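You operate a simulated robot arm through the tools that you are given. There is no shell and no other tool. Be economical: measure what you need, move in short steps, check, and stop when the job is done.

Carry out the task below with a simulated two-armed robot. There is one attempt and no reset: what you move stays moved.

## Task
Pick up the yellow thread cone with one hand, pass it to the other hand and put it on the table two. Set down upright: yellow thread cone.

Only the result counts: the job must be done as asked and must still hold three seconds after the hand-in. Knocking over, shifting, dropping, spilling or breaking anything else fails it.

## Robot
Two 7-joint arms with two-finger parallel grippers on one trunk, on a base that drives. Base frame: it is fixed to the floor where the robot stands at the start and does not move with it; the origin is under the middle of the robot, x ahead of it, y to its left, z up; the surface under the hand at the start is at about z = 800. Readings come in mm, rad, newtons and seconds.
The left shoulder is at the start at [70, 133, 1126], the right one opposite. With the tool pointing down near the work surface each hand reaches from about 100 to 640 mm from the robot's upright axis, wherever it stands, measured 20 degrees to its own side. Places, roughly: table two [-2500, -2700, 800]. Payload 1.57 kg a hand.
The tool frame of a hand sits at the grasp point between the pads (the TCP): z along the fingers, y along the line on which they close. The tips reach 30 mm beyond it. The gripper opens to 80 mm. The fingers are 17 mm wide and 12 mm thick; the gripper's body (40 by 82 mm) begins 80 mm behind the TCP.
Orientation is that of the tool frame in the base frame, as a unit quaternion [x, y, z, w]. With the fingers straight down and closing along the base's y, the tool's x points along the base's -x, its y along +y and its z along -z.

## Interface
- The arms move only by the tool servo_tool. It takes "left_motion", "right_motion" or both (then of equal length, played together; a hand with none holds still); each is a list of rows, each a list of 6 numbers: the shift along the base's x, y, z in mm, then the turn, a rotation vector about the base's x, y, z in rad. In form: [[dx, dy, dz, wx, wy, wz], ...]. A call has 1 to 12 rows; each row shifts and turns the commanded pose from where the row before left it. "left_hand" and "right_hand" are, for a hand that has rows, the opening, from 0 (shut) to 1 (fully open), set as the call begins (left out, the last holds). A row lasts 0.2 s, in which the tool goes at most 50 mm and 0.15 rad; a call with a longer step from one row to the next is refused whole, and so is a gripper value outside its range. A pose out of reach is approached as far as the arm can. The call stops where the force on the tool passes 40 N (or 10 N more than at its start, if that is more) or the arm is blocked; 0.2 s more then pass. The fingers move at their own pace (about 153 mm/s each) and stop on an object; they squeeze with about 30 N. The grip force told is the motor's: it shows also when the fingers shut on nothing. Time passes only in rows, and 0.2 s behind the last, so rows that do not move let the fingers close. It gives the time, the measured TCP pose, the force on the tool (base axes), the opening and the grip force at its end, in the units of the frame above (readings bear some noise), with the torque about the TCP (base axes, N m) and any sound that the robot's microphone picked up.
- Cameras (640 x 400 px; columns grow to the right, rows downward): "scene" is now at [135.4, -7.7, 1343.7]; the picture's right is [-0.14, -0.99, 0.00], its down [-0.67, 0.09, -0.73] and it looks along [0.73, -0.10, -0.68] (base axes); focal length 289 px, centre (320, 200). "left" rides on the left gripper at [72, 7, -122] in its tool frame; the picture's right is [-0.09, 1.00, 0.00], its down [-0.84, -0.08, -0.54] and it looks along [-0.54, -0.05, 0.84] (tool axes); focal length 238 px, centre (320, 200). "right" rides on the right gripper at [72, -7, -122] in its tool frame; the picture's right is [0.09, 1.00, 0.00], its down [-0.84, 0.08, -0.54] and it looks along [-0.54, 0.05, 0.84] (tool axes); focal length 238 px, centre (320, 200). There is no depth. A picture from a camera that has moved, and an enlarged one, comes with that camera's place and axes in the base frame and with its lens.
- snapshot(camera): a new picture of that camera. No time passes.
- raise_lower(by): slides the trunk up (or, below 0, down) by that many mm; the arms and the scene camera ride with it, the base frame stays. It gives what a move gives, with no picture.
- steer(legs): drives the robot by 1 to 6 legs, each [ahead, left, turn to the left] in mm, mm and rad, along the robot's own axes; the way and the turn of a leg run together, so that a leg with both is an arc; at most 1500 mm and 3.142 rad a leg. The arms and the cameras ride along, it lands a little off, and it stops where it bumps. It gives what a move gives.
- pan_tilt(pan, tilt): turns the head with the scene camera to pan (to the left, within 1.501 rad either way) and tilt (down, from -0.506 to 1.204), counted from straight ahead of the robot. It gives what a move gives.
- zoom(camera, box): a new picture of the part [left, top, right, bottom] of that camera's present view, enlarged. No time passes.
- close_job(): hands the job in; it is judged then, once.

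Go step by step. Nothing tells you exact positions but the pictures and the camera data: compare them with the known pose of the tool, close in by small moves and look again before you grip or let go. The budget is 120 turns and 92 pictures, counting those below and the enlarged ones. Unless the task says otherwise, let go and move clear before handing in, and close with one line.

The tools are called after "Request:" as a command line: name --argument value ..., lists and objects as JSON in quotes. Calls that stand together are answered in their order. servo_tool: Moves the arms, as the interface text tells. Its arguments: {"type":"object","properties":{"left_motion":{"type":"array","items":{"type":"array","items":{"type":"number"}}},"left_hand":{"type":"number"},"right_motion":{"type":"array","items":{"type":"array","items":{"type":"number"}}},"right_hand":{"type":"number"}},"required":[]} The other tools are called the same way: raise_lower (by) slides the trunk up or down; steer (legs) drives the base; pan_tilt (pan, tilt) turns the head that bears the scene camera; snapshot (camera) takes a picture; zoom (camera, box) takes an enlarged picture of a part of a camera's view; close_job () hands the job in.

At the start:

```text
clock: 0.0
left_eef_pos: [388.1, 28.9, 1037.4]
left_tcp_rot: [0.0, 1.0, 0.0, 0.001]
left_wrist_force: [0.4, -0.2, -0.3]
left_ft_torque: [0.0, 0.0, 0.0]
left_gripper_width: 80.0
left_grip_force: 0.1
right_eef_pos: [423.9, -266.9, 1012.9]
right_tcp_rot: [0.0, 1.0, 0.0, 0.0]
right_wrist_force: [0.3, 0.8, 0.8]
right_ft_torque: [-0.02, -0.01, 0.01]
right_gripper_width: 79.9
right_grip_force: 0.0
trunk travel left (down, up): [-700.0, 240.0]
robot x, y, heading: [3.0, 4.2, 0.004]
head pan, tilt: [-0.138, 0.747]
```

scene: 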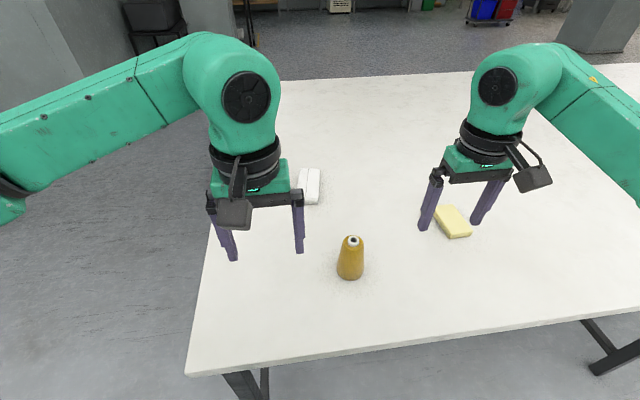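
right: 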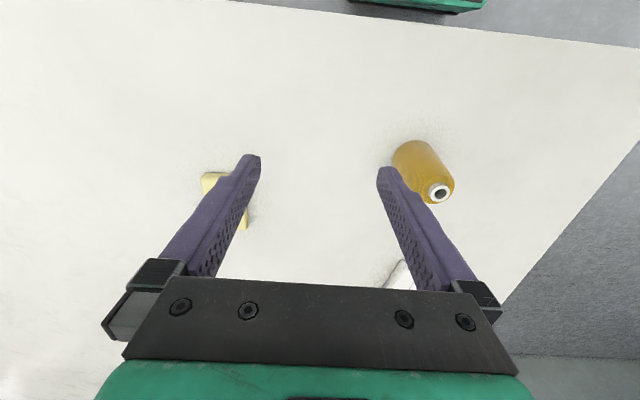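
left: 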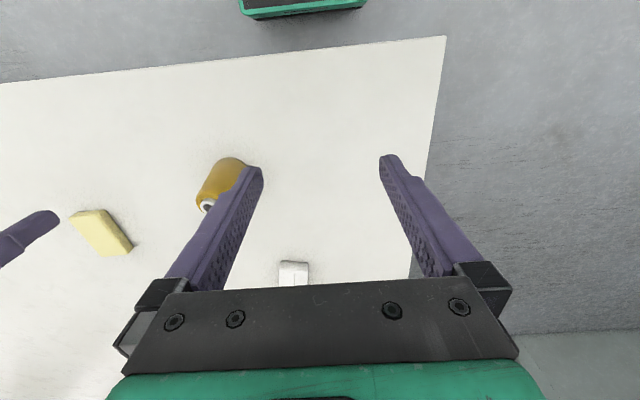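

The cone stands at about (482, -120) on the table and is roughly 100 mm tall. I'll zoom in to get its size and axis more exactly.

Request:
zoom --camera "scene" --box '[300, 215, 400, 290]'

Request:
zoom --camera "right" --box '[340, 110, 500, 230]'

```text
5.33 times, centred on (350, 252) of scene
camera zoom: at [135.4, -7.7, 1343.7], right [-0.14, -0.99, 0.0], down [-0.67, 0.09, -0.73], along [0.73, -0.1, -0.68], focal length 1541 px, centre (160, -80)
```

zoom: 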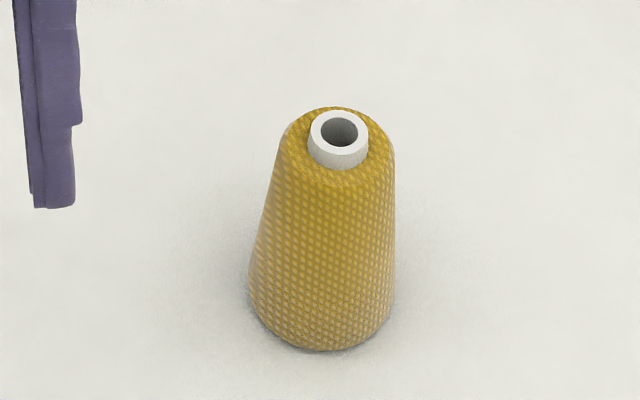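

```text
3.33 times, centred on (420, 170) of right
camera zoom: at [352.0, -274.8, 1134.4], right [-0.09, 1.0, 0.0], down [0.84, 0.08, 0.54], along [0.54, 0.05, -0.84], focal length 794 px, centre (-13, 300)
```

zoom: 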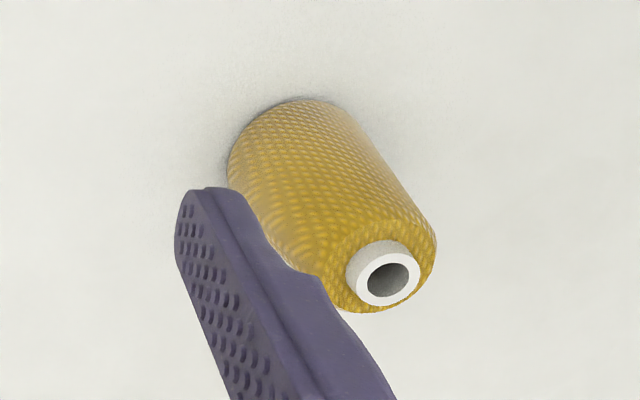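

Cone: base centre about (487, -122), base diameter 60 mm, shoulder 43 mm, top about z 903. I'll grip it low with the right hand, tilted 46° forward, so the left hand can take the top from above. First I'll move the right hand to a pre-grasp pose and clear the left one.

Request:
servo_tool --right_motion '[[-0.6, 10.7, -9.8, 0, -0.1333, 0], [-0.6, 10.7, -9.8, 0, -0.1333, 0], [-0.6, 10.7, -9.8, 0, -0.1333, 0], [-0.6, 10.7, -9.8, 0, -0.1333, 0], [-0.6, 10.7, -9.8, 0, -0.1333, 0], [-0.6, 10.7, -9.8, 0, -0.1333, 0], [-0.6, 10.7, -9.8, 0, 0, 0.125], [-0.6, 10.7, -9.8, 0, 0, 0.125], [-0.6, 10.7, -9.8, 0, 0, 0.125], [-0.6, 10.7, -9.8, 0, 0, 0.125]]' --left_motion '[[0, 15, 5, 0, 0, 0], [0, 15, 5, 0, 0, 0], [0, 15, 5, 0, 0, 0], [0, 15, 5, 0, 0, 0], [0, 15, 5, 0, 0, 0], [0, 15, 5, 0, 0, 0], [0, 15, 5, 0, 0, 0], [0, 15, 5, 0, 0, 0], [0, 15, 5, 0, 0, 0], [0, 15, 5, 0, 0, 0]]' --right_hand 1

Request:
snapshot --camera "right"

Request:
snapshot --camera "scene"

```text
clock: 2.2
left_eef_pos: [389.7, 179.5, 1085.2]
left_tcp_rot: [0.0, 1.0, 0.0, 0.001]
left_wrist_force: [0.0, 0.1, 0.2]
left_ft_torque: [0.0, -0.01, 0.0]
left_gripper_width: 79.9
left_grip_force: 0.0
right_eef_pos: [417.5, -159.5, 912.6]
right_tcp_rot: [-0.229, 0.892, 0.097, 0.378]
right_wrist_force: [0.3, 0.0, -0.4]
right_ft_torque: [0.03, -0.02, -0.02]
right_gripper_width: 79.9
right_grip_force: 0.0
trunk travel left (down, up): [-700.0, 240.0]
robot x, y, heading: [5.1, -1.3, 0.003]
head pan, tilt: [-0.138, 0.747]
```

```text
86 pictures are left
camera right: at [300.8, -232.1, 946.2], right [-0.53, 0.84, -0.07], down [0.13, 0.16, 0.98], along [0.83, 0.51, -0.2], focal length 238 px, centre (320, 200)
```

right: 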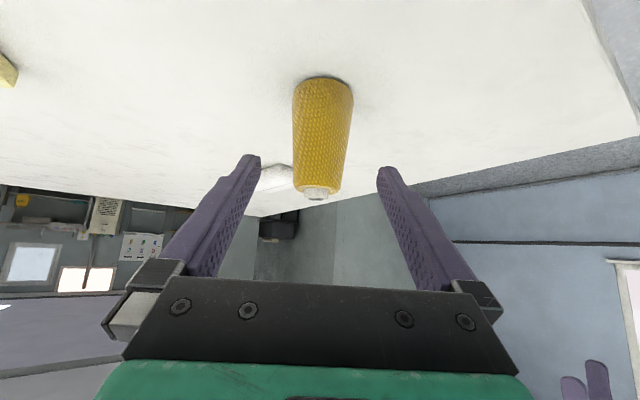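

```text
85 pictures are left
camera scene: at [135.3, -7.4, 1343.8], right [-0.14, -0.99, 0.0], down [-0.67, 0.09, -0.73], along [0.73, -0.1, -0.68], focal length 289 px, centre (320, 200)
```

scene: 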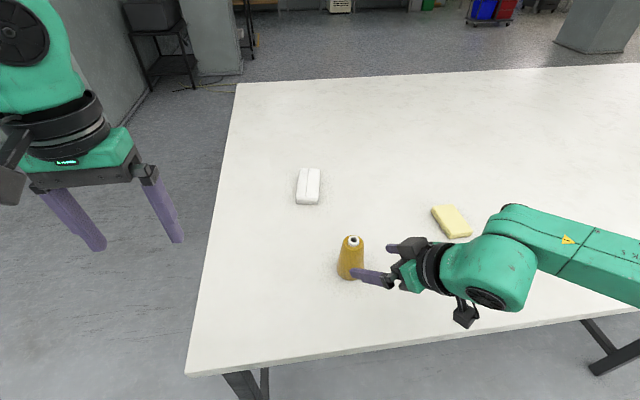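

The tilted pose was reached and lines up with the cone. I'll move in along the approach direction and check before gripping.

Request:
servo_tool --right_motion '[[13.5, 7.4, -15, 0, 0, 0], [13.5, 7.4, -15, 0, 0, 0], [13.5, 7.4, -15, 0, 0, 0], [13.5, 7.4, -15, 0, 0, 0], [13.5, 7.4, -15, 0, 0, 0]]'

Request:
snapshot --camera "right"

Request:
zoom --camera "scene" --box '[280, 190, 480, 320]'

```text
clock: 3.4
left_eef_pos: [389.7, 178.7, 1086.2]
left_tcp_rot: [0.0, 1.0, -0.001, 0.0]
left_wrist_force: [-0.4, -0.1, 0.2]
left_ft_torque: [0.02, 0.0, 0.02]
left_gripper_width: 79.8
left_grip_force: 0.0
right_eef_pos: [486.9, -122.7, 838.8]
right_tcp_rot: [-0.228, 0.893, 0.096, 0.377]
right_wrist_force: [-0.3, 0.9, 0.1]
right_ft_torque: [-0.02, 0.02, 0.03]
right_gripper_width: 79.7
right_grip_force: 0.0
trunk travel left (down, up): [-700.0, 240.0]
robot x, y, heading: [-2.6, -2.7, 0.003]
head pan, tilt: [-0.138, 0.747]
```

```text
84 pictures are left
camera right: at [368.7, -194.6, 872.8], right [-0.53, 0.84, -0.07], down [0.13, 0.16, 0.98], along [0.84, 0.51, -0.2], focal length 238 px, centre (320, 200)
```

right: 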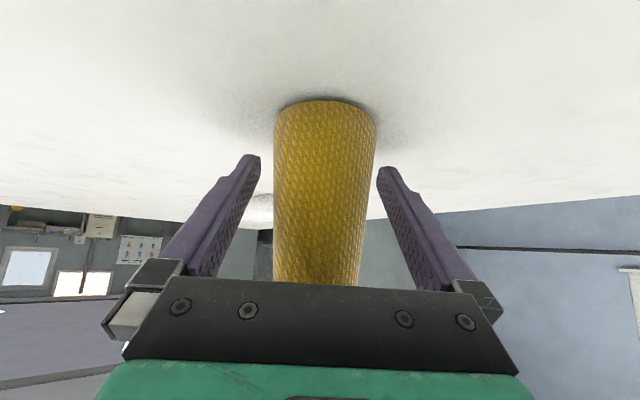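

```text
3.08 times, centred on (380, 255) of scene
camera zoom: at [136.2, -7.4, 1343.7], right [-0.14, -0.99, 0.0], down [-0.67, 0.09, -0.73], along [0.73, -0.1, -0.68], focal length 889 px, centre (135, 31)
```

zoom: 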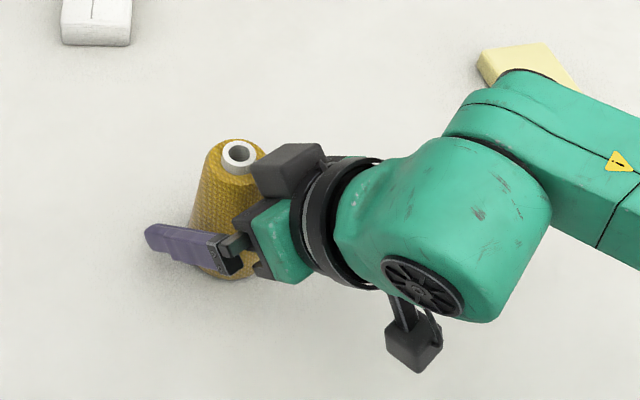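

The cone is centred between the fingers. Closing the right hand.

Request:
servo_tool --right_motion '[[0, 0, 0, 0, 0, 0], [0, 0, 0, 0, 0, 0], [0, 0, 0, 0, 0, 0]]' --right_hand 0

Request:
snapshot --camera "right"

```text
clock: 4.2
left_eef_pos: [389.4, 179.6, 1086.2]
left_tcp_rot: [0.001, 1.0, -0.001, 0.0]
left_wrist_force: [0.6, 0.7, 0.4]
left_ft_torque: [0.02, 0.01, 0.03]
left_gripper_width: 80.1
left_grip_force: 0.0
right_eef_pos: [485.8, -122.5, 838.8]
right_tcp_rot: [-0.228, 0.893, 0.096, 0.377]
right_wrist_force: [0.2, -0.1, -0.9]
right_ft_torque: [0.02, -0.01, -0.02]
right_gripper_width: 52.7
right_grip_force: 30.1
trunk travel left (down, up): [-700.0, 240.0]
robot x, y, heading: [-0.3, 0.9, -0.003]
head pan, tilt: [-0.138, 0.747]
```

```text
82 pictures are left
camera right: at [368.0, -194.8, 873.1], right [-0.53, 0.84, -0.07], down [0.13, 0.16, 0.98], along [0.84, 0.51, -0.2], focal length 238 px, centre (320, 200)
```

right: 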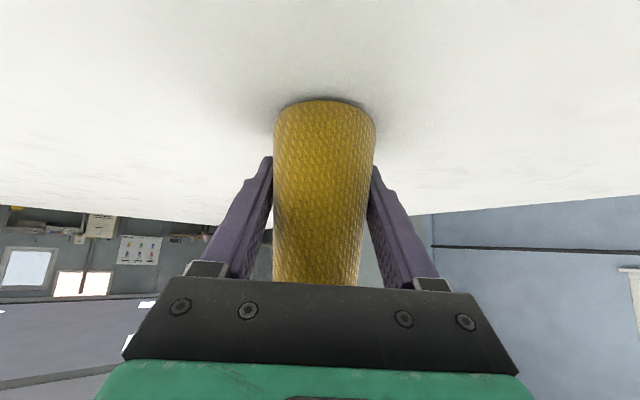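

Gripped at 52.7 mm. Lifting gently and bringing it toward the middle.

Request:
servo_tool --right_motion '[[0, 0, 8, 0, 0, 0], [0, 0, 12, 0, 0, 0], [-4, 7, 14, 0, 0, 0], [-5, 8, 14, 0, 0, 0], [-5, 8, 14, 0, 0, 0], [-5, 8, 14, 0, 0, 0], [-5, 8, 14, 0, 0, 0], [-5, 8, 14, 0, 0, 0], [-4, 7, 12, 0, 0, 0], [0, 0, 4, 0, 0, 0]]'

Request:
snapshot --camera "scene"

Request:
snapshot --camera "right"

Request:
snapshot --camera "left"

```text
clock: 6.4
left_eef_pos: [388.7, 177.0, 1086.7]
left_tcp_rot: [0.0, 1.0, 0.0, 0.0]
left_wrist_force: [-0.3, -0.9, -0.1]
left_ft_torque: [0.01, 0.01, 0.01]
left_gripper_width: 80.1
left_grip_force: 0.0
right_eef_pos: [452.6, -69.5, 958.4]
right_tcp_rot: [-0.228, 0.892, 0.097, 0.377]
right_wrist_force: [-0.5, -0.5, -1.7]
right_ft_torque: [0.01, -0.01, 0.01]
right_gripper_width: 53.2
right_grip_force: 29.6
trunk travel left (down, up): [-700.0, 240.0]
robot x, y, heading: [0.8, -2.5, 0.004]
head pan, tilt: [-0.138, 0.747]
```

```text
81 pictures are left
camera scene: at [135.6, -7.9, 1343.7], right [-0.14, -0.99, 0.0], down [-0.67, 0.09, -0.73], along [0.73, -0.1, -0.68], focal length 289 px, centre (320, 200)
```

scene: 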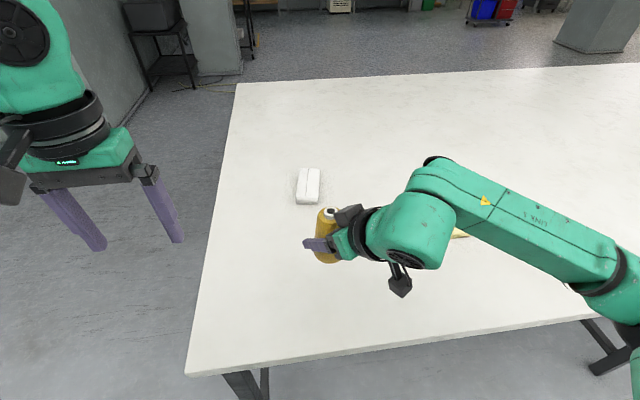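

```text
80 pictures are left
camera right: at [334.7, -141.2, 992.7], right [-0.53, 0.84, -0.07], down [0.13, 0.16, 0.98], along [0.84, 0.51, -0.2], focal length 238 px, centre (320, 200)
```

right: 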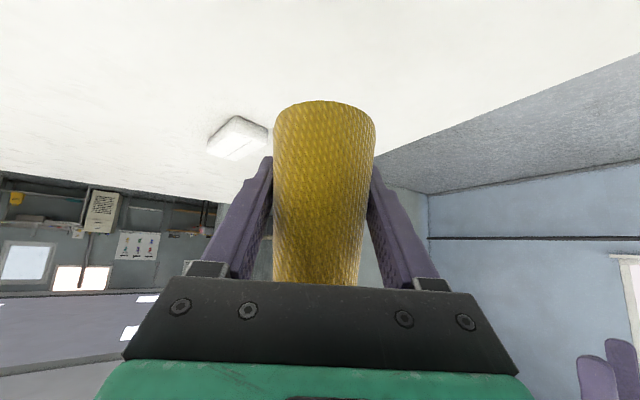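

```text
79 pictures are left
camera left: at [316.4, 185.4, 1208.5], right [0.09, 1.0, 0.0], down [0.84, -0.08, 0.54], along [0.54, -0.05, -0.84], focal length 238 px, centre (320, 200)
```

left: 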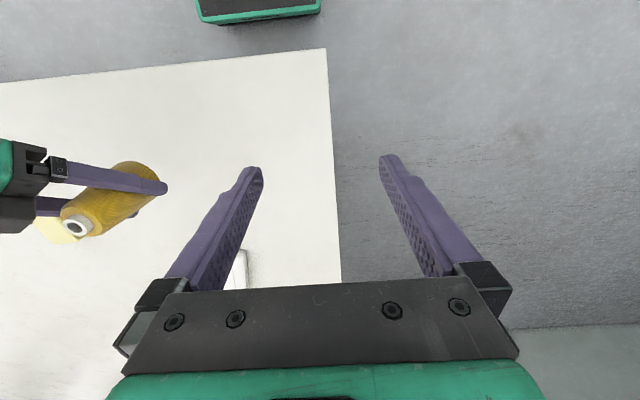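

The cone is held firmly and upright. I'll swing the right hand to point along +y and turn the left one -90°, so the left fingers can come down above the right ones with its camera on the free side.

Request:
servo_tool --right_motion '[[0, 0, 0, 0, 0, 0.0973], [0, 0, 0, 0, 0, 0.0973], [0, 0, 0, 0, 0, 0.0973], [0, 0, 0, 0, 0, 0.0973], [0, 0, 0, 0, 0, 0.0973], [0, 0, 0, 0, 0, 0.0973], [0, 0, 0, 0, 0, 0.0973], [0, 0, 0, 0, 0, 0.0973], [0, 0, 0, 0, 0, 0.0973], [0, 0, 0, 0, 0, 0.0973], [0, 0, 0, 0, 0, 0.0973]]' --left_motion '[[0, 0, 3, 0, 0, -0.1428], [0, 0, 3, 0, 0, -0.1428], [0, 0, 3, 0, 0, -0.1428], [0, 0, 3, 0, 0, -0.1428], [0, 0, 3, 0, 0, -0.1428], [0, 0, 3, 0, 0, -0.1428], [0, 0, 3, 0, 0, -0.1428], [0, 0, 3, 0, 0, -0.1428], [0, 0, 3, 0, 0, -0.1428], [0, 0, 3, 0, 0, -0.1428], [0, 0, 3, 0, 0, -0.1428]]'

Request:
snapshot --camera "scene"

Request:
snapshot --camera "left"

```text
clock: 8.8
left_eef_pos: [230.9, 54.3, 1084.8]
left_tcp_rot: [0.707, 0.707, 0.0, 0.001]
left_wrist_force: [-0.4, -0.9, 0.2]
left_ft_torque: [0.02, -0.04, -0.02]
left_gripper_width: 79.9
left_grip_force: 0.0
left hand out of reach, approached as far as the arm can: row 5, 6, 7, 8, 9, 10, 11
right_eef_pos: [376.3, -21.7, 940.0]
right_tcp_rot: [-0.464, 0.795, 0.187, 0.344]
right_wrist_force: [-1.1, 0.1, -2.0]
right_ft_torque: [0.01, -0.03, -0.03]
right_gripper_width: 52.9
right_grip_force: 29.9
right hand out of reach, approached as far as the arm can: row 4, 5, 6, 7, 8, 9, 10, 11
trunk travel left (down, up): [-700.0, 240.0]
robot x, y, heading: [1.6, -1.0, 0.003]
head pan, tilt: [-0.138, 0.747]
```

```text
78 pictures are left
camera scene: at [134.1, -7.9, 1343.9], right [-0.14, -0.99, 0.0], down [-0.67, 0.09, -0.73], along [0.73, -0.1, -0.68], focal length 289 px, centre (320, 200)
```

scene: 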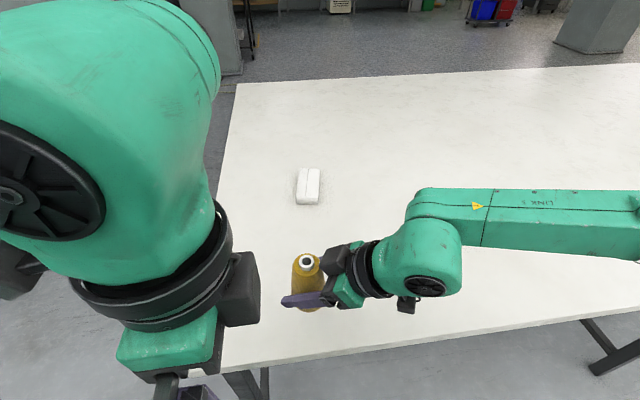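

```text
77 pictures are left
camera left: at [236.4, 126.9, 1206.3], right [1.0, -0.09, 0.0], down [-0.08, -0.84, 0.54], along [-0.05, -0.54, -0.84], focal length 238 px, centre (320, 200)
```

left: 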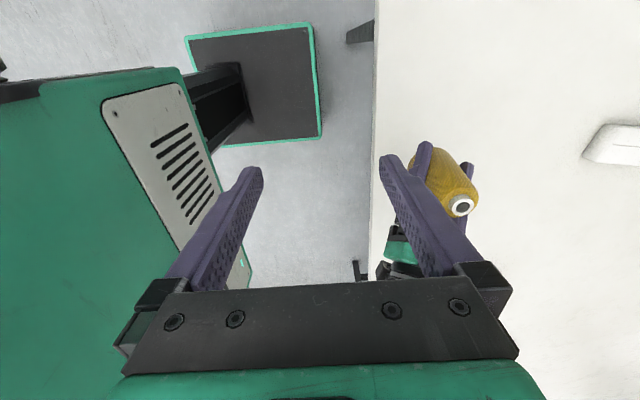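

Those yaws were out of reach at this distance, so both hands got pulled in. I'll reverse that step and use another handover: both hands at yaw near 0, with the left one leaning slightly away.

Request:
servo_tool --right_motion '[[0, 0, 0, 0, 0, -0.0973], [0, 0, 0, 0, 0, -0.0973], [0, 0, 0, 0, 0, -0.0973], [0, 0, 0, 0, 0, -0.0973], [0, 0, 0, 0, 0, -0.0973], [0, 0, 0, 0, 0, -0.0973], [0, 0, 0, 0, 0, -0.0973], [0, 0, 0, 0, 0, -0.0973], [0, 0, 0, 0, 0, -0.0973], [0, 0, 0, 0, 0, -0.0973], [0, 0, 0, 0, 0, -0.0973]]' --left_motion '[[0, 0, 0, 0, 0, 0.1428], [0, 0, 0, 0, 0, 0.1428], [0, 0, 0, 0, 0, 0.1428], [0, 0, 0, 0, 0, 0.1428], [0, 0, 0, 0, 0, 0.1428], [0, 0, 0, 0, 0, 0.1428], [0, 0, 0, 0, 0, 0.1428], [0, 0, 0, 0, 0, 0.1428], [0, 0, 0, 0, 0, 0.1428], [0, 0, 0, 0, 0, 0.1428], [0, 0, 0, 0, 0, 0.1428]]'

```text
clock: 11.2
left_eef_pos: [229.1, 60.6, 1083.1]
left_tcp_rot: [0.029, 1.0, 0.01, -0.004]
left_wrist_force: [-0.6, 24.9, 4.0]
left_ft_torque: [-0.59, 0.01, 0.24]
left_gripper_width: 57.2
left_grip_force: 0.1
right_eef_pos: [379.6, -23.8, 939.0]
right_tcp_rot: [-0.003, 0.92, -0.011, 0.391]
right_wrist_force: [0.9, 0.5, -1.1]
right_ft_torque: [0.02, -0.01, 0.02]
right_gripper_width: 52.6
right_grip_force: 30.2
trunk travel left (down, up): [-700.0, 240.0]
robot x, y, heading: [-1.1, 0.0, -0.001]
head pan, tilt: [-0.138, 0.747]
stopped in row 11 (left hand): the force on the tool passed its limit at 47 N (the readings are from after the stop); the commanded pose is now the measured one
```

The left hand is touching something, probably the right wrist. I'll look before moving it.

Request:
snapshot --camera "scene"

Request:
snapshot --camera "left"

```text
76 pictures are left
camera scene: at [135.7, -7.0, 1343.7], right [-0.14, -0.99, 0.0], down [-0.67, 0.09, -0.73], along [0.73, -0.1, -0.68], focal length 289 px, centre (320, 200)
```

scene: 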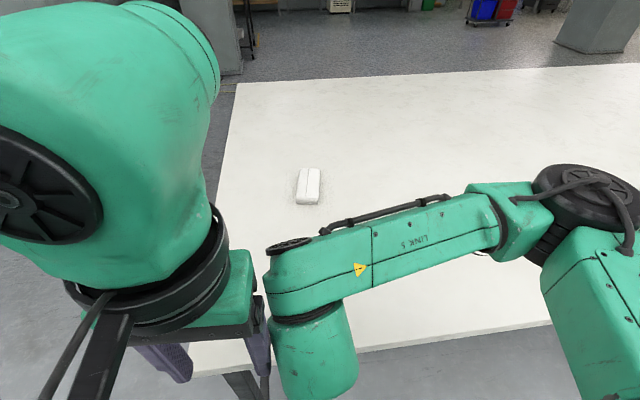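

```text
75 pictures are left
camera left: at [158.7, 69.2, 1205.7], right [0.15, 0.99, 0.02], down [0.83, -0.14, 0.53], along [0.53, -0.07, -0.85], focal length 238 px, centre (320, 200)
```

left: 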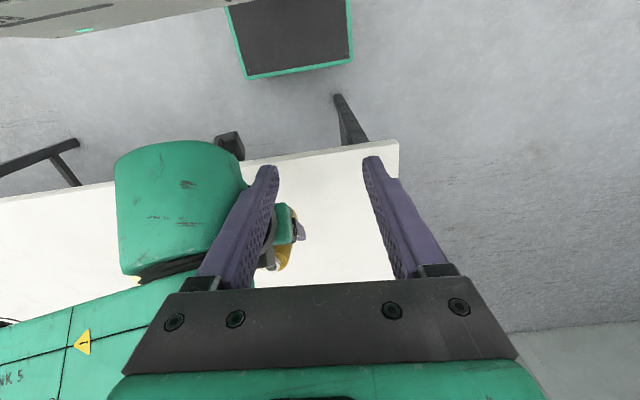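

The left finger is resting on the right wrist housing. Backing the left hand out to the left.

Request:
servo_tool --left_motion '[[0, 10, 0, 0, 0, 0], [0, 20, 3, 0, 0, 0], [0, 25, 5, 0, 0, 0], [10, 25, 5, 0, 0, 0], [30, 20, 5, 0, 0, 0], [35, 15, 5, 0, 0, 0], [35, 10, 5, 0, 0, 0], [35, 0, 5, 0, 0, 0], [15, 0, 5, 0, 0, 0]]'

Request:
snapshot --camera "right"

```text
clock: 13.2
left_eef_pos: [390.9, 184.2, 1122.1]
left_tcp_rot: [0.029, 1.0, 0.006, -0.003]
left_wrist_force: [-1.1, -0.2, 0.4]
left_ft_torque: [0.0, -0.04, 0.01]
left_gripper_width: 79.7
left_grip_force: 0.0
right_eef_pos: [380.9, -23.1, 940.0]
right_tcp_rot: [-0.005, 0.92, -0.009, 0.391]
right_wrist_force: [-0.1, 0.4, -1.6]
right_ft_torque: [0.01, 0.01, 0.02]
right_gripper_width: 52.6
right_grip_force: 30.2
trunk travel left (down, up): [-700.0, 240.0]
robot x, y, heading: [0.5, 0.4, 0.003]
head pan, tilt: [-0.138, 0.747]
```

```text
74 pictures are left
camera right: at [241.7, -28.8, 972.5], right [-0.06, 0.99, -0.09], down [0.19, 0.1, 0.98], along [0.98, 0.05, -0.19], focal length 238 px, centre (320, 200)
```

right: 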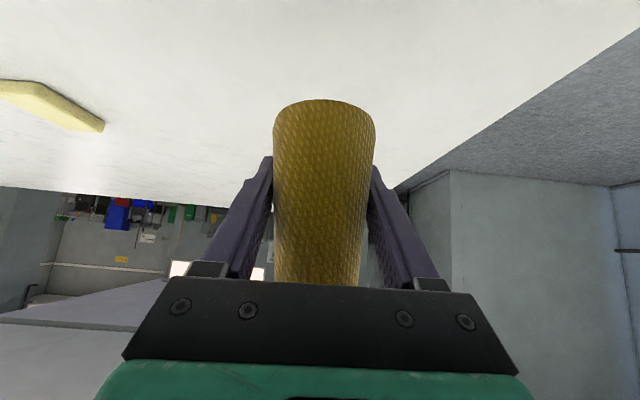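

Cone unchanged in the grip. Moving the right hand forward to the handover spot around (460, -60).

Request:
servo_tool --right_motion '[[10, -5, 2, 0, 0, 0], [16, -8, 2, 0, 0, 0], [16, -8, 2, 0, 0, 0], [16, -8, 2, 0, 0, 0], [16, -6, 2, 0, 0, 0], [5, -2, 0, 0, 0, 0]]'

Request:
snapshot --camera "scene"

Request:
snapshot --camera "left"

```text
clock: 14.6
left_eef_pos: [390.9, 182.8, 1121.2]
left_tcp_rot: [0.029, 1.0, 0.006, -0.004]
left_wrist_force: [-0.6, 0.1, -0.3]
left_ft_torque: [-0.02, -0.01, 0.05]
left_gripper_width: 80.2
left_grip_force: 0.1
right_eef_pos: [458.8, -60.3, 949.7]
right_tcp_rot: [-0.004, 0.92, -0.01, 0.392]
right_wrist_force: [0.5, -1.2, -1.3]
right_ft_torque: [-0.01, 0.0, 0.02]
right_gripper_width: 52.8
right_grip_force: 29.8
trunk travel left (down, up): [-700.0, 240.0]
robot x, y, heading: [0.6, -2.2, -0.001]
head pan, tilt: [-0.138, 0.747]
```

```text
73 pictures are left
camera scene: at [135.7, -7.7, 1343.7], right [-0.14, -0.99, 0.0], down [-0.67, 0.09, -0.73], along [0.73, -0.1, -0.68], focal length 289 px, centre (320, 200)
```

scene: 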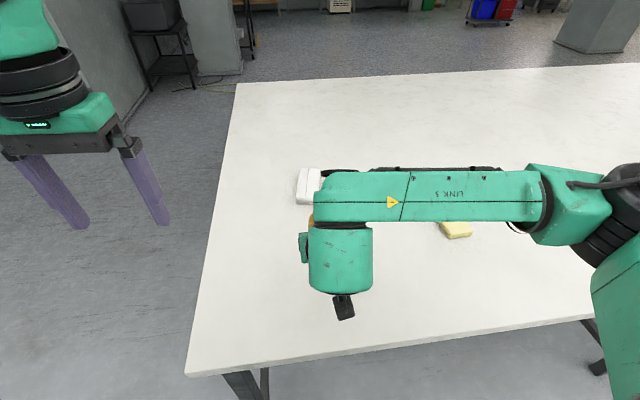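

```text
72 pictures are left
camera left: at [319.9, 192.8, 1243.7], right [0.15, 0.99, 0.01], down [0.83, -0.13, 0.53], along [0.53, -0.07, -0.84], focal length 238 px, centre (320, 200)
```

left: 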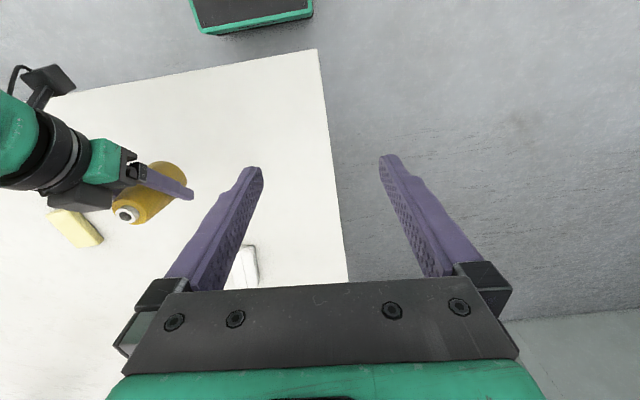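

The cone is still well held. I'll tip the right hand slightly flatter and give the left hand a matching lean with its body toward +x, keeping its camera away from the right wrist. The left moves forward first while still off to the side.

Request:
servo_tool --right_motion '[[0, 0, 0, 0.004, -0.0333, 0], [0, 0, 0, 0.004, -0.0333, 0], [0, 0, 0, 0.004, -0.0333, 0], [0, 0, 0, 0.004, -0.0333, 0], [0, 0, 0, 0.004, -0.0333, 0], [0, 0, 0, 0.004, -0.0333, 0]]' --left_motion '[[17, 0, 3, -0.002, 0.05, 0.01], [17, 0, 3, -0.002, 0.05, 0.01], [17, 0, 3, -0.002, 0.05, 0.01], [17, 0, 3, -0.002, 0.05, 0.01], [17, 0, 3, -0.002, 0.05, 0.01], [17, 0, 3, -0.002, 0.05, 0.01]]'

Request:
snapshot --camera "scene"

Request:
snapshot --camera "left"

```text
clock: 16.0
left_eef_pos: [482.0, 178.1, 1131.9]
left_tcp_rot: [0.0, 0.989, -0.004, -0.151]
left_wrist_force: [0.2, 0.0, -0.5]
left_ft_torque: [0.01, 0.0, -0.03]
left_gripper_width: 79.9
left_grip_force: 0.0
left hand out of reach, approached as far as the arm can: row 6
right_eef_pos: [459.0, -59.6, 949.9]
right_tcp_rot: [0.001, 0.876, 0.001, 0.482]
right_wrist_force: [0.6, -0.6, -1.5]
right_ft_torque: [-0.04, -0.02, 0.0]
right_gripper_width: 52.8
right_grip_force: 30.3
trunk travel left (down, up): [-700.0, 240.0]
robot x, y, heading: [-1.1, -1.0, 0.004]
head pan, tilt: [-0.138, 0.747]
```

```text
71 pictures are left
camera scene: at [135.9, -8.4, 1343.7], right [-0.14, -0.99, 0.0], down [-0.67, 0.09, -0.73], along [0.73, -0.1, -0.68], focal length 289 px, centre (320, 200)
```

scene: 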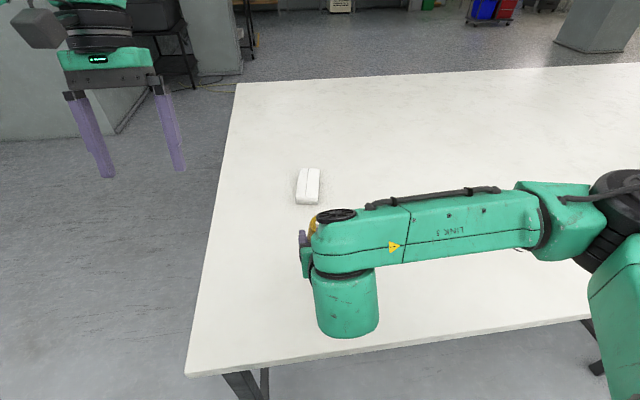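

```text
70 pictures are left
camera left: at [448.3, 186.3, 1269.6], right [0.09, 1.0, -0.04], down [0.96, -0.07, 0.27], along [0.27, -0.06, -0.96], focal length 238 px, centre (320, 200)
```

left: 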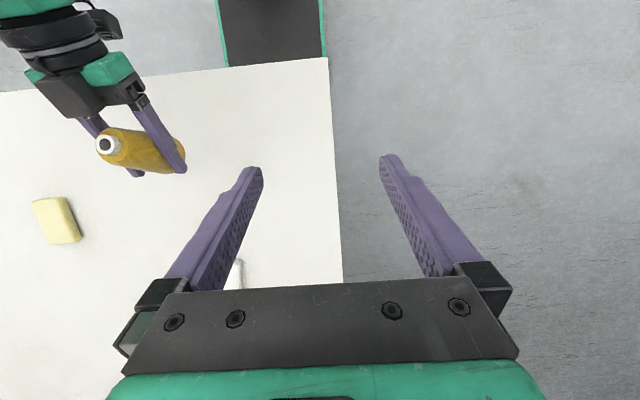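

The left hand is near its reach limit there, so I'll bring the handover closer and lower. Right to about (410, -45, 890), left to the matching side position.

Request:
servo_tool --right_motion '[[-8, 3, -10, 0, 0, 0], [-8, 3, -10, 0, 0, 0], [-8, 3, -10, 0, 0, 0], [-8, 3, -10, 0, 0, 0], [-8, 3, -10, 0, 0, 0], [-9, 0, -10, 0, 0, 0]]' --left_motion '[[-6, 0, -10, 0, 0, 0], [-6, 0, -12, 0, 0, 0], [-6, 0, -12, 0, 0, 0], [-6, 0, -12, 0, 0, 0], [-6, 0, -12, 0, 0, 0], [-6, 0, -12, 0, 0, 0]]'

Request:
snapshot --camera "left"

```text
clock: 17.4
left_eef_pos: [443.3, 180.5, 1061.0]
left_tcp_rot: [0.001, 0.988, -0.004, -0.153]
left_wrist_force: [-0.8, 0.1, -0.3]
left_ft_torque: [-0.03, -0.02, -0.01]
left_gripper_width: 79.8
left_grip_force: 0.0
right_eef_pos: [409.0, -45.2, 888.5]
right_tcp_rot: [0.001, 0.876, 0.0, 0.482]
right_wrist_force: [-0.4, -0.3, -2.0]
right_ft_torque: [-0.01, 0.02, 0.02]
right_gripper_width: 52.5
right_grip_force: 29.8
trunk travel left (down, up): [-700.0, 240.0]
robot x, y, heading: [-3.9, -0.5, 0.001]
head pan, tilt: [-0.138, 0.747]
```

```text
69 pictures are left
camera left: at [412.1, 187.8, 1199.0], right [0.09, 1.0, -0.04], down [0.96, -0.08, 0.27], along [0.26, -0.06, -0.96], focal length 238 px, centre (320, 200)
```

left: 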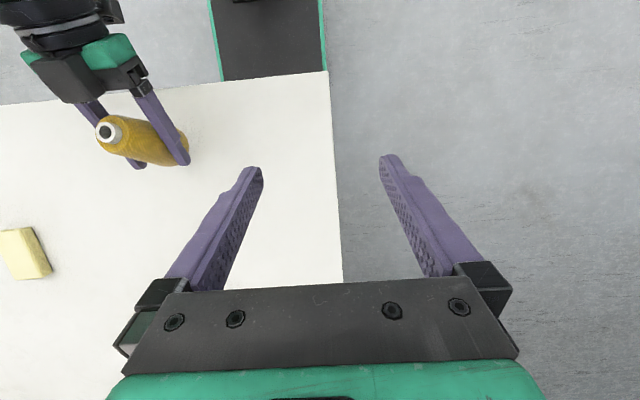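

The right grip is as expected. Sliding the left hand over above the cone.

Request:
servo_tool --left_motion '[[0, -40, 0, 0, 0, 0], [0, -40, 0, 0, 0, 0], [0, -40, 0, 0, 0, 0], [0, -40, 0, 0, 0, 0], [0, -40, 0, 0, 0, 0], [0, -25, 0, 0, 0, 0]]'

Request:
snapshot --camera "left"

Request:
snapshot --camera "scene"

```text
clock: 18.8
left_eef_pos: [442.4, -45.4, 1060.3]
left_tcp_rot: [0.0, 0.988, -0.003, -0.152]
left_wrist_force: [0.2, 0.2, 0.1]
left_ft_torque: [0.0, 0.0, -0.02]
left_gripper_width: 80.1
left_grip_force: 0.1
right_eef_pos: [409.9, -45.8, 888.6]
right_tcp_rot: [0.001, 0.876, 0.001, 0.482]
right_wrist_force: [0.1, -0.2, -1.5]
right_ft_torque: [-0.01, -0.04, 0.03]
right_gripper_width: 52.7
right_grip_force: 29.8
trunk travel left (down, up): [-700.0, 240.0]
robot x, y, heading: [3.5, -0.8, -0.006]
head pan, tilt: [-0.138, 0.747]
```

```text
68 pictures are left
camera left: at [411.1, -37.4, 1198.0], right [0.09, 1.0, -0.03], down [0.96, -0.08, 0.27], along [0.26, -0.06, -0.96], focal length 238 px, centre (320, 200)
```

left: 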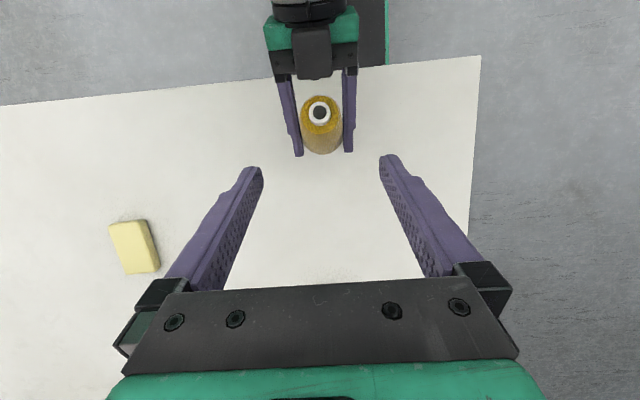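

```text
67 pictures are left
camera scene: at [135.5, -9.0, 1343.7], right [-0.14, -0.99, 0.0], down [-0.67, 0.09, -0.73], along [0.73, -0.1, -0.68], focal length 289 px, centre (320, 200)
```

scene: 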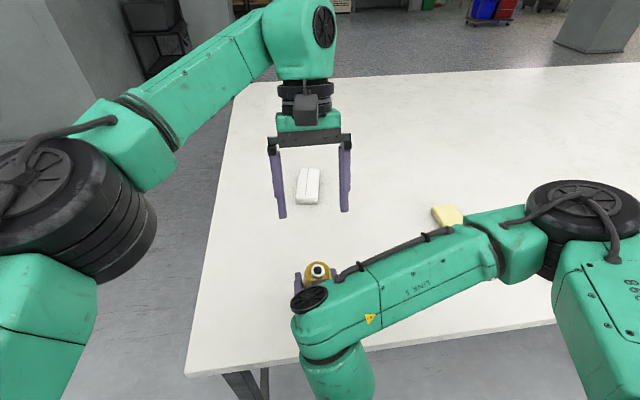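

Aligned in y, with the cone leaning back slightly as intended. Descending part way along the left fingers' direction, then checking.

Request:
servo_tool --left_motion '[[-5, 0, -16, 0, 0, 0], [-6, 0, -17, 0, 0, 0], [-5, 0, -17, 0, 0, 0], [-5, 0, -17, 0, 0, 0]]'

Request:
snapshot --camera "left"

Request:
zoom --camera "scene" --box '[240, 170, 400, 300]'

```text
clock: 19.8
left_eef_pos: [423.4, -45.2, 994.1]
left_tcp_rot: [0.001, 0.988, -0.004, -0.152]
left_wrist_force: [-0.4, 0.4, 0.5]
left_ft_torque: [-0.03, -0.03, 0.02]
left_gripper_width: 79.8
left_grip_force: 0.1
right_eef_pos: [410.1, -45.3, 890.1]
right_tcp_rot: [0.002, 0.876, 0.0, 0.483]
right_wrist_force: [0.1, -0.9, -1.6]
right_ft_torque: [0.04, -0.01, 0.0]
right_gripper_width: 52.5
right_grip_force: 30.3
trunk travel left (down, up): [-700.0, 240.0]
robot x, y, heading: [0.7, 2.5, 0.006]
head pan, tilt: [-0.138, 0.747]
```

```text
66 pictures are left
camera left: at [391.0, -37.3, 1132.8], right [0.09, 1.0, -0.04], down [0.96, -0.08, 0.27], along [0.26, -0.06, -0.96], focal length 238 px, centre (320, 200)
```

left: 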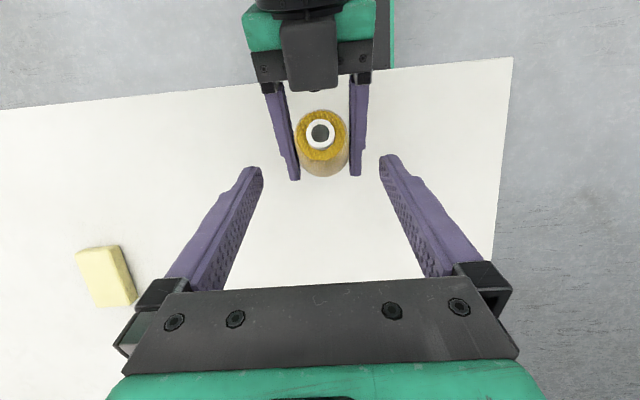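

```text
3.08 times, centred on (320, 235) of scene
camera zoom: at [135.9, -7.6, 1343.7], right [-0.14, -0.99, 0.0], down [-0.67, 0.09, -0.73], along [0.73, -0.1, -0.68], focal length 889 px, centre (320, 92)
```

zoom: 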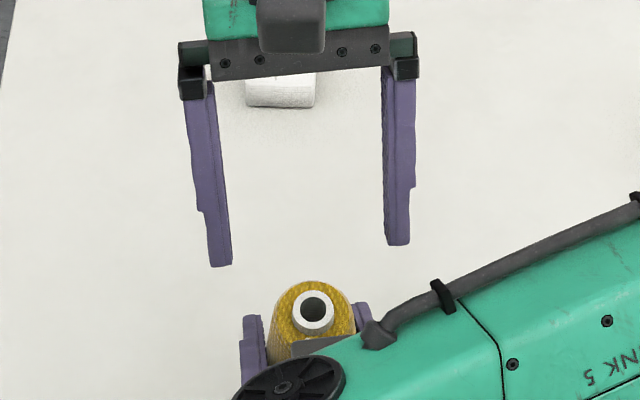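

The rays from both cameras put the cone top at about (389, -44, 961), so it stands about 110 mm tall. Descending to the grip pose at about (403, -45, 945).

Request:
servo_tool --left_motion '[[-5, 0, -13, 0, 0, 0], [-5, 0, -12, 0, 0, 0], [-5, 0, -12, 0, 0, 0], [-5, 0, -11, 0, 0, 0]]'

Request:
snapshot --camera "left"

Request:
zoom --camera "scene" --box '[240, 190, 400, 320]'

Request:
snapshot --camera "right"

```text
clock: 20.8
left_eef_pos: [404.5, -44.3, 945.7]
left_tcp_rot: [0.001, 0.988, -0.005, -0.152]
left_wrist_force: [-0.4, 0.6, -0.5]
left_ft_torque: [-0.02, 0.0, 0.0]
left_gripper_width: 80.1
left_grip_force: 0.0
right_eef_pos: [409.2, -45.0, 888.8]
right_tcp_rot: [0.002, 0.876, 0.0, 0.482]
right_wrist_force: [0.0, 0.3, -1.9]
right_ft_torque: [0.0, -0.05, 0.01]
right_gripper_width: 52.2
right_grip_force: 30.4
trunk travel left (down, up): [-700.0, 240.0]
robot x, y, heading: [-0.3, 2.1, -0.001]
head pan, tilt: [-0.138, 0.747]
```

```text
64 pictures are left
camera left: at [371.8, -37.1, 1084.1], right [0.09, 1.0, -0.04], down [0.96, -0.08, 0.27], along [0.26, -0.06, -0.96], focal length 238 px, centre (320, 200)
```

left: 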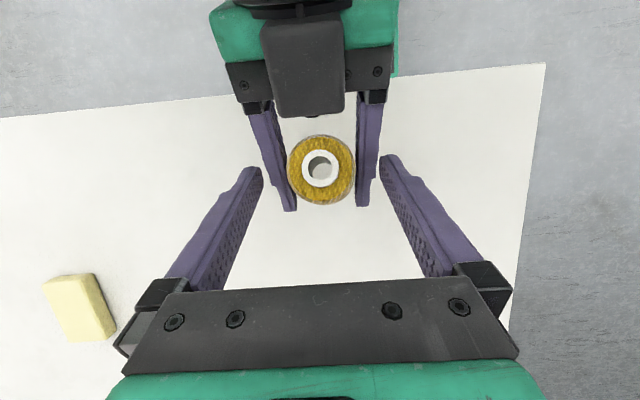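

```text
3.08 times, centred on (320, 255) of scene
camera zoom: at [135.8, -7.5, 1343.7], right [-0.14, -0.99, 0.0], down [-0.67, 0.09, -0.73], along [0.73, -0.1, -0.68], focal length 889 px, centre (320, 31)
```

zoom: 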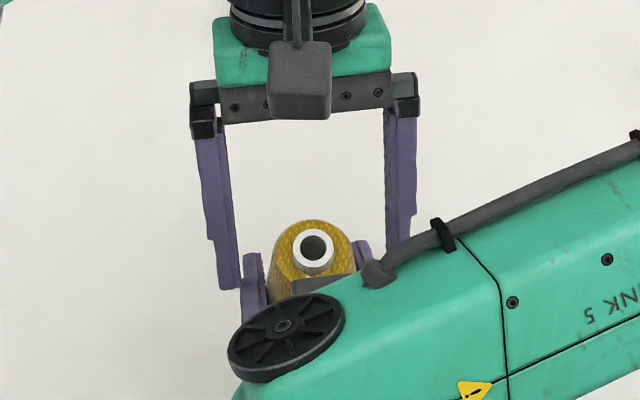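

```text
62 pictures are left
camera right: at [268.3, -51.4, 893.7], right [-0.05, 1.0, -0.08], down [-0.01, 0.08, 1.0], along [1.0, 0.05, 0.0], focal length 238 px, centre (320, 200)
```

right: 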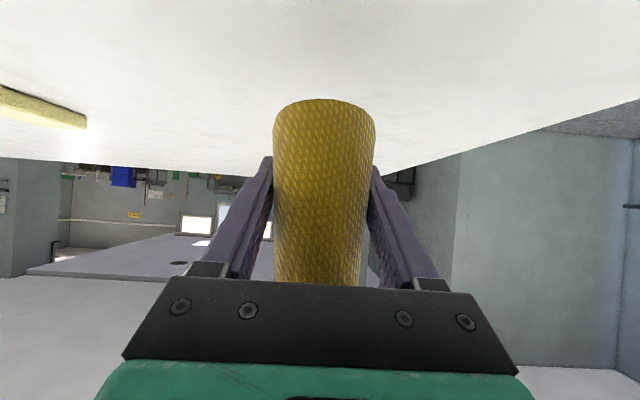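

The left fingers straddle the upper cone, centred in y and clear of the right fingers. Nudging back 3 mm, then closing the left hand.

Request:
servo_tool --left_motion '[[-3, 0, 0, 0, 0, 0]]'

Request:
servo_tool --left_motion '[[0, 0, 0, 0, 0, 0], [0, 0, 0, 0, 0, 0], [0, 0, 0, 0, 0, 0]]' --left_hand 0

Request:
snapshot --camera "left"

```text
clock: 21.2
left_eef_pos: [399.9, -45.5, 946.3]
left_tcp_rot: [0.0, 0.988, -0.004, -0.152]
left_wrist_force: [0.5, 0.0, 0.5]
left_ft_torque: [0.01, 0.03, -0.03]
left_gripper_width: 79.8
left_grip_force: 0.3
right_eef_pos: [409.8, -44.5, 890.2]
right_tcp_rot: [0.0, 0.877, 0.002, 0.481]
right_wrist_force: [-0.7, 0.7, -1.2]
right_ft_torque: [0.0, -0.03, -0.04]
right_gripper_width: 52.5
right_grip_force: 30.0
trunk travel left (down, up): [-700.0, 240.0]
robot x, y, heading: [-1.0, 0.2, -0.004]
head pan, tilt: [-0.138, 0.747]
```

```text
clock: 22.0
left_eef_pos: [401.1, -44.9, 945.7]
left_tcp_rot: [0.0, 0.988, -0.002, -0.154]
left_wrist_force: [1.1, 9.2, -0.1]
left_ft_torque: [0.38, -0.02, -0.16]
left_gripper_width: 44.4
left_grip_force: 30.2
right_eef_pos: [409.6, -45.0, 888.9]
right_tcp_rot: [0.002, 0.876, 0.0, 0.482]
right_wrist_force: [-0.6, -8.8, -0.6]
right_ft_torque: [0.1, -0.02, 0.2]
right_gripper_width: 52.7
right_grip_force: 30.2
trunk travel left (down, up): [-700.0, 240.0]
robot x, y, heading: [1.8, 2.0, 0.001]
head pan, tilt: [-0.138, 0.747]
```

```text
61 pictures are left
camera left: at [369.1, -37.0, 1084.3], right [0.09, 1.0, -0.03], down [0.96, -0.08, 0.26], along [0.26, -0.06, -0.96], focal length 238 px, centre (320, 200)
```

left: 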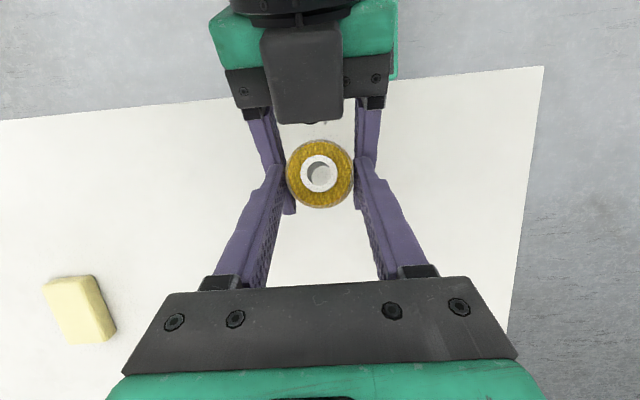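

The left hand grips the upper cone at 44 mm. Now opening the right hand, holding still, then checking.

Request:
servo_tool --right_motion '[[0, 0, 0, 0, 0, 0], [0, 0, 0, 0, 0, 0], [0, 0, 0, 0, 0, 0]]' --right_hand 1

Request:
snapshot --camera "right"

Request:
snapshot --camera "left"

```text
clock: 22.8
left_eef_pos: [400.7, -45.4, 945.6]
left_tcp_rot: [0.0, 0.988, -0.004, -0.152]
left_wrist_force: [-0.4, -0.7, 0.8]
left_ft_torque: [-0.03, 0.02, -0.03]
left_gripper_width: 44.8
left_grip_force: 30.4
right_eef_pos: [409.9, -44.4, 889.3]
right_tcp_rot: [0.002, 0.876, 0.0, 0.482]
right_wrist_force: [0.4, 0.1, 0.3]
right_ft_torque: [0.03, -0.01, 0.0]
right_gripper_width: 79.9
right_grip_force: 0.0
trunk travel left (down, up): [-700.0, 240.0]
robot x, y, heading: [-6.5, 0.0, -0.004]
head pan, tilt: [-0.138, 0.747]
```

```text
60 pictures are left
camera right: at [268.3, -51.5, 893.8], right [-0.05, 1.0, -0.08], down [-0.01, 0.07, 1.0], along [1.0, 0.05, 0.01], focal length 238 px, centre (320, 200)
```

right: 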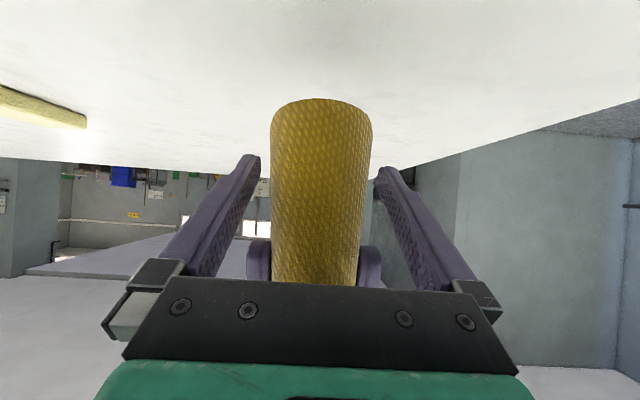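

```text
59 pictures are left
camera left: at [368.9, -37.4, 1084.5], right [0.09, 1.0, -0.04], down [0.96, -0.08, 0.27], along [0.26, -0.06, -0.96], focal length 238 px, centre (320, 200)
```

left: 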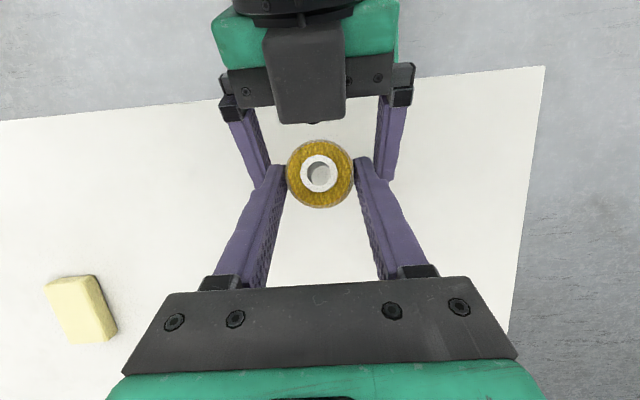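

The handover worked: the left hand alone holds the cone. Separating the hands along x.

Request:
servo_tool --right_motion '[[-8, 0, 0, 0, 0, 0], [-10, 0, 0, 0, 0, 0], [-10, 0, 0, 0, 0, 0], [-10, 0, 0, 0, 0, 0], [-10, 0, 0, 0, 0, 0], [-8, 0, 0, 0, 0, 0]]' --left_motion '[[6, 0, 1, 0, 0, 0], [8, 0, 5, 0, 0, 0], [8, 0, 6, 0, 0, 0], [8, 0, 8, 0, 0, 0], [8, 0, 8, 0, 0, 0], [4, 0, 4, 0, 0, 0]]'

Request:
snapshot --camera "right"

Request:
snapshot --camera "scene"

```text
clock: 24.2
left_eef_pos: [443.0, -44.2, 979.0]
left_tcp_rot: [0.0, 0.988, -0.004, -0.152]
left_wrist_force: [0.6, -0.1, -2.0]
left_ft_torque: [0.01, 0.01, 0.02]
left_gripper_width: 44.3
left_grip_force: 30.1
right_eef_pos: [352.9, -44.8, 889.7]
right_tcp_rot: [0.001, 0.877, 0.001, 0.481]
right_wrist_force: [0.4, -0.7, 0.3]
right_ft_torque: [0.01, 0.01, 0.0]
right_gripper_width: 79.9
right_grip_force: 0.1
trunk travel left (down, up): [-700.0, 240.0]
robot x, y, heading: [0.6, 0.7, -0.001]
head pan, tilt: [-0.138, 0.747]
```

```text
58 pictures are left
camera right: at [212.2, -51.6, 894.2], right [-0.05, 1.0, -0.08], down [-0.01, 0.08, 1.0], along [1.0, 0.05, 0.0], focal length 238 px, centre (320, 200)
```

right: 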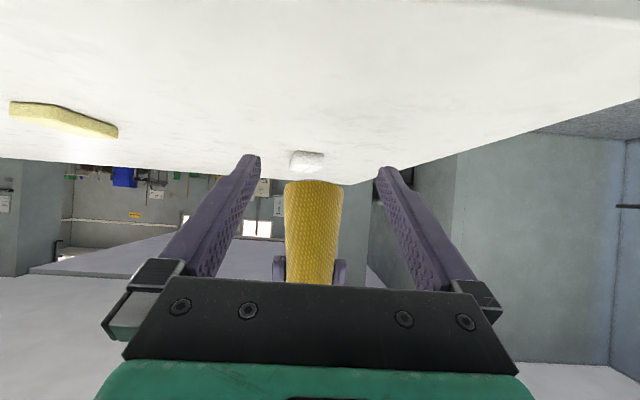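

```text
57 pictures are left
camera scene: at [135.6, -7.5, 1343.7], right [-0.14, -0.99, 0.0], down [-0.67, 0.09, -0.73], along [0.73, -0.1, -0.68], focal length 289 px, centre (320, 200)
```

scene: 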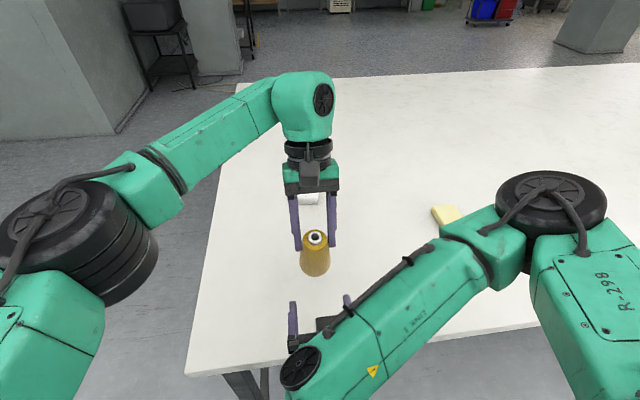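

Clear separation. Moving the right hand away to its side and turning it down, and lifting the cone.

Request:
servo_tool --right_motion '[[0, -22, 8, 0, 0, 0], [0, -25, 8, 0, 0, 0], [0, -25, 12, 0, 0.125, 0], [0, -25, 15, 0, 0.125, 0], [0, -25, 15, 0, 0.125, 0], [0, -25, 15, 0, 0.125, 0], [0, -20, 15, 0, 0.125, 0], [0, -20, 15, 0, 0.125, 0], [0, -15, 15, 0, 0.125, 0], [0, -10, 10, 0, 0.125, 0]]' --left_motion '[[0, 0, 5, 0, 0, 0], [0, 5, 8, 0, 0, 0], [0, 8, 8, 0, 0, 0], [0, 10, 8, 0, 0, 0], [-5, 12, 8, 0, 0, 0], [-8, 12, 8, 0, 0, 0], [-10, 12, 8, 0, 0, 0], [-10, 12, 8, 0, 0, 0], [-10, 12, 5, 0, 0, 0], [-5, 5, 2, 0, 0, 0]]'

Request:
snapshot --camera "scene"

Request:
snapshot --camera "right"

```text
clock: 25.5
left_eef_pos: [435.2, -7.6, 1017.2]
left_tcp_rot: [0.002, 0.988, -0.005, -0.153]
left_wrist_force: [-0.5, 1.0, -2.2]
left_ft_torque: [-0.03, 0.02, 0.0]
left_gripper_width: 44.2
left_grip_force: 30.3
right_eef_pos: [328.2, -118.5, 861.4]
right_tcp_rot: [0.016, 0.977, 0.02, 0.211]
right_wrist_force: [0.1, -0.1, 0.1]
right_ft_torque: [0.0, 0.01, 0.0]
right_gripper_width: 80.1
right_grip_force: 0.0
right hand out of reach, approached as far as the arm can: row 3, 4, 5, 6
trunk travel left (down, up): [-700.0, 240.0]
robot x, y, heading: [0.5, -4.9, -0.003]
head pan, tilt: [-0.138, 0.747]
stopped in row 6 (right hand): the arm was blocked; the commanded pose is now the measured one
```

```text
56 pictures are left
camera scene: at [135.5, -11.4, 1347.8], right [-0.21, -0.98, 0.0], down [-0.63, 0.13, -0.77], along [0.75, -0.16, -0.64], focal length 289 px, centre (320, 200)
```

scene: 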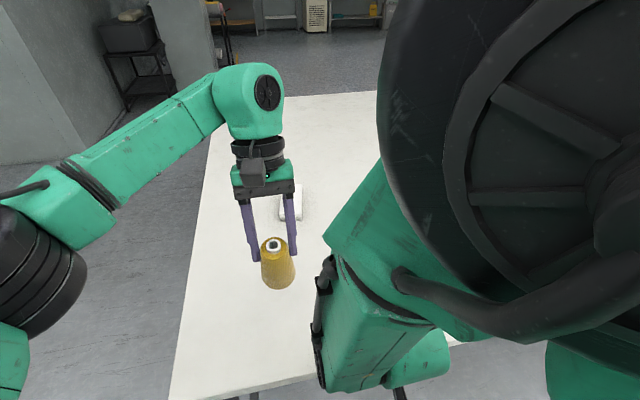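

```text
55 pictures are left
camera right: at [211.4, -127.0, 941.7], right [-0.06, 1.0, 0.01], down [0.54, 0.03, 0.84], along [0.84, 0.06, -0.54], focal length 238 px, centre (320, 200)
```

right: 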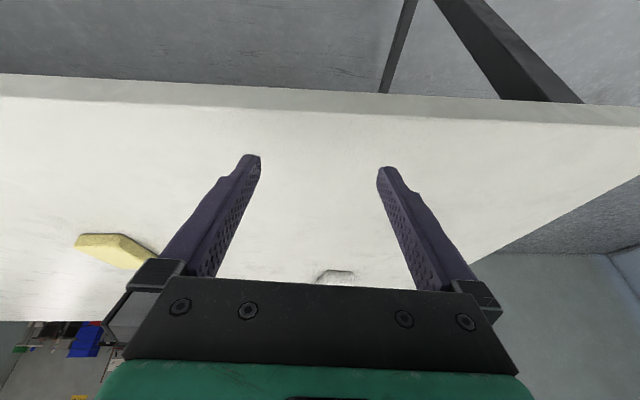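

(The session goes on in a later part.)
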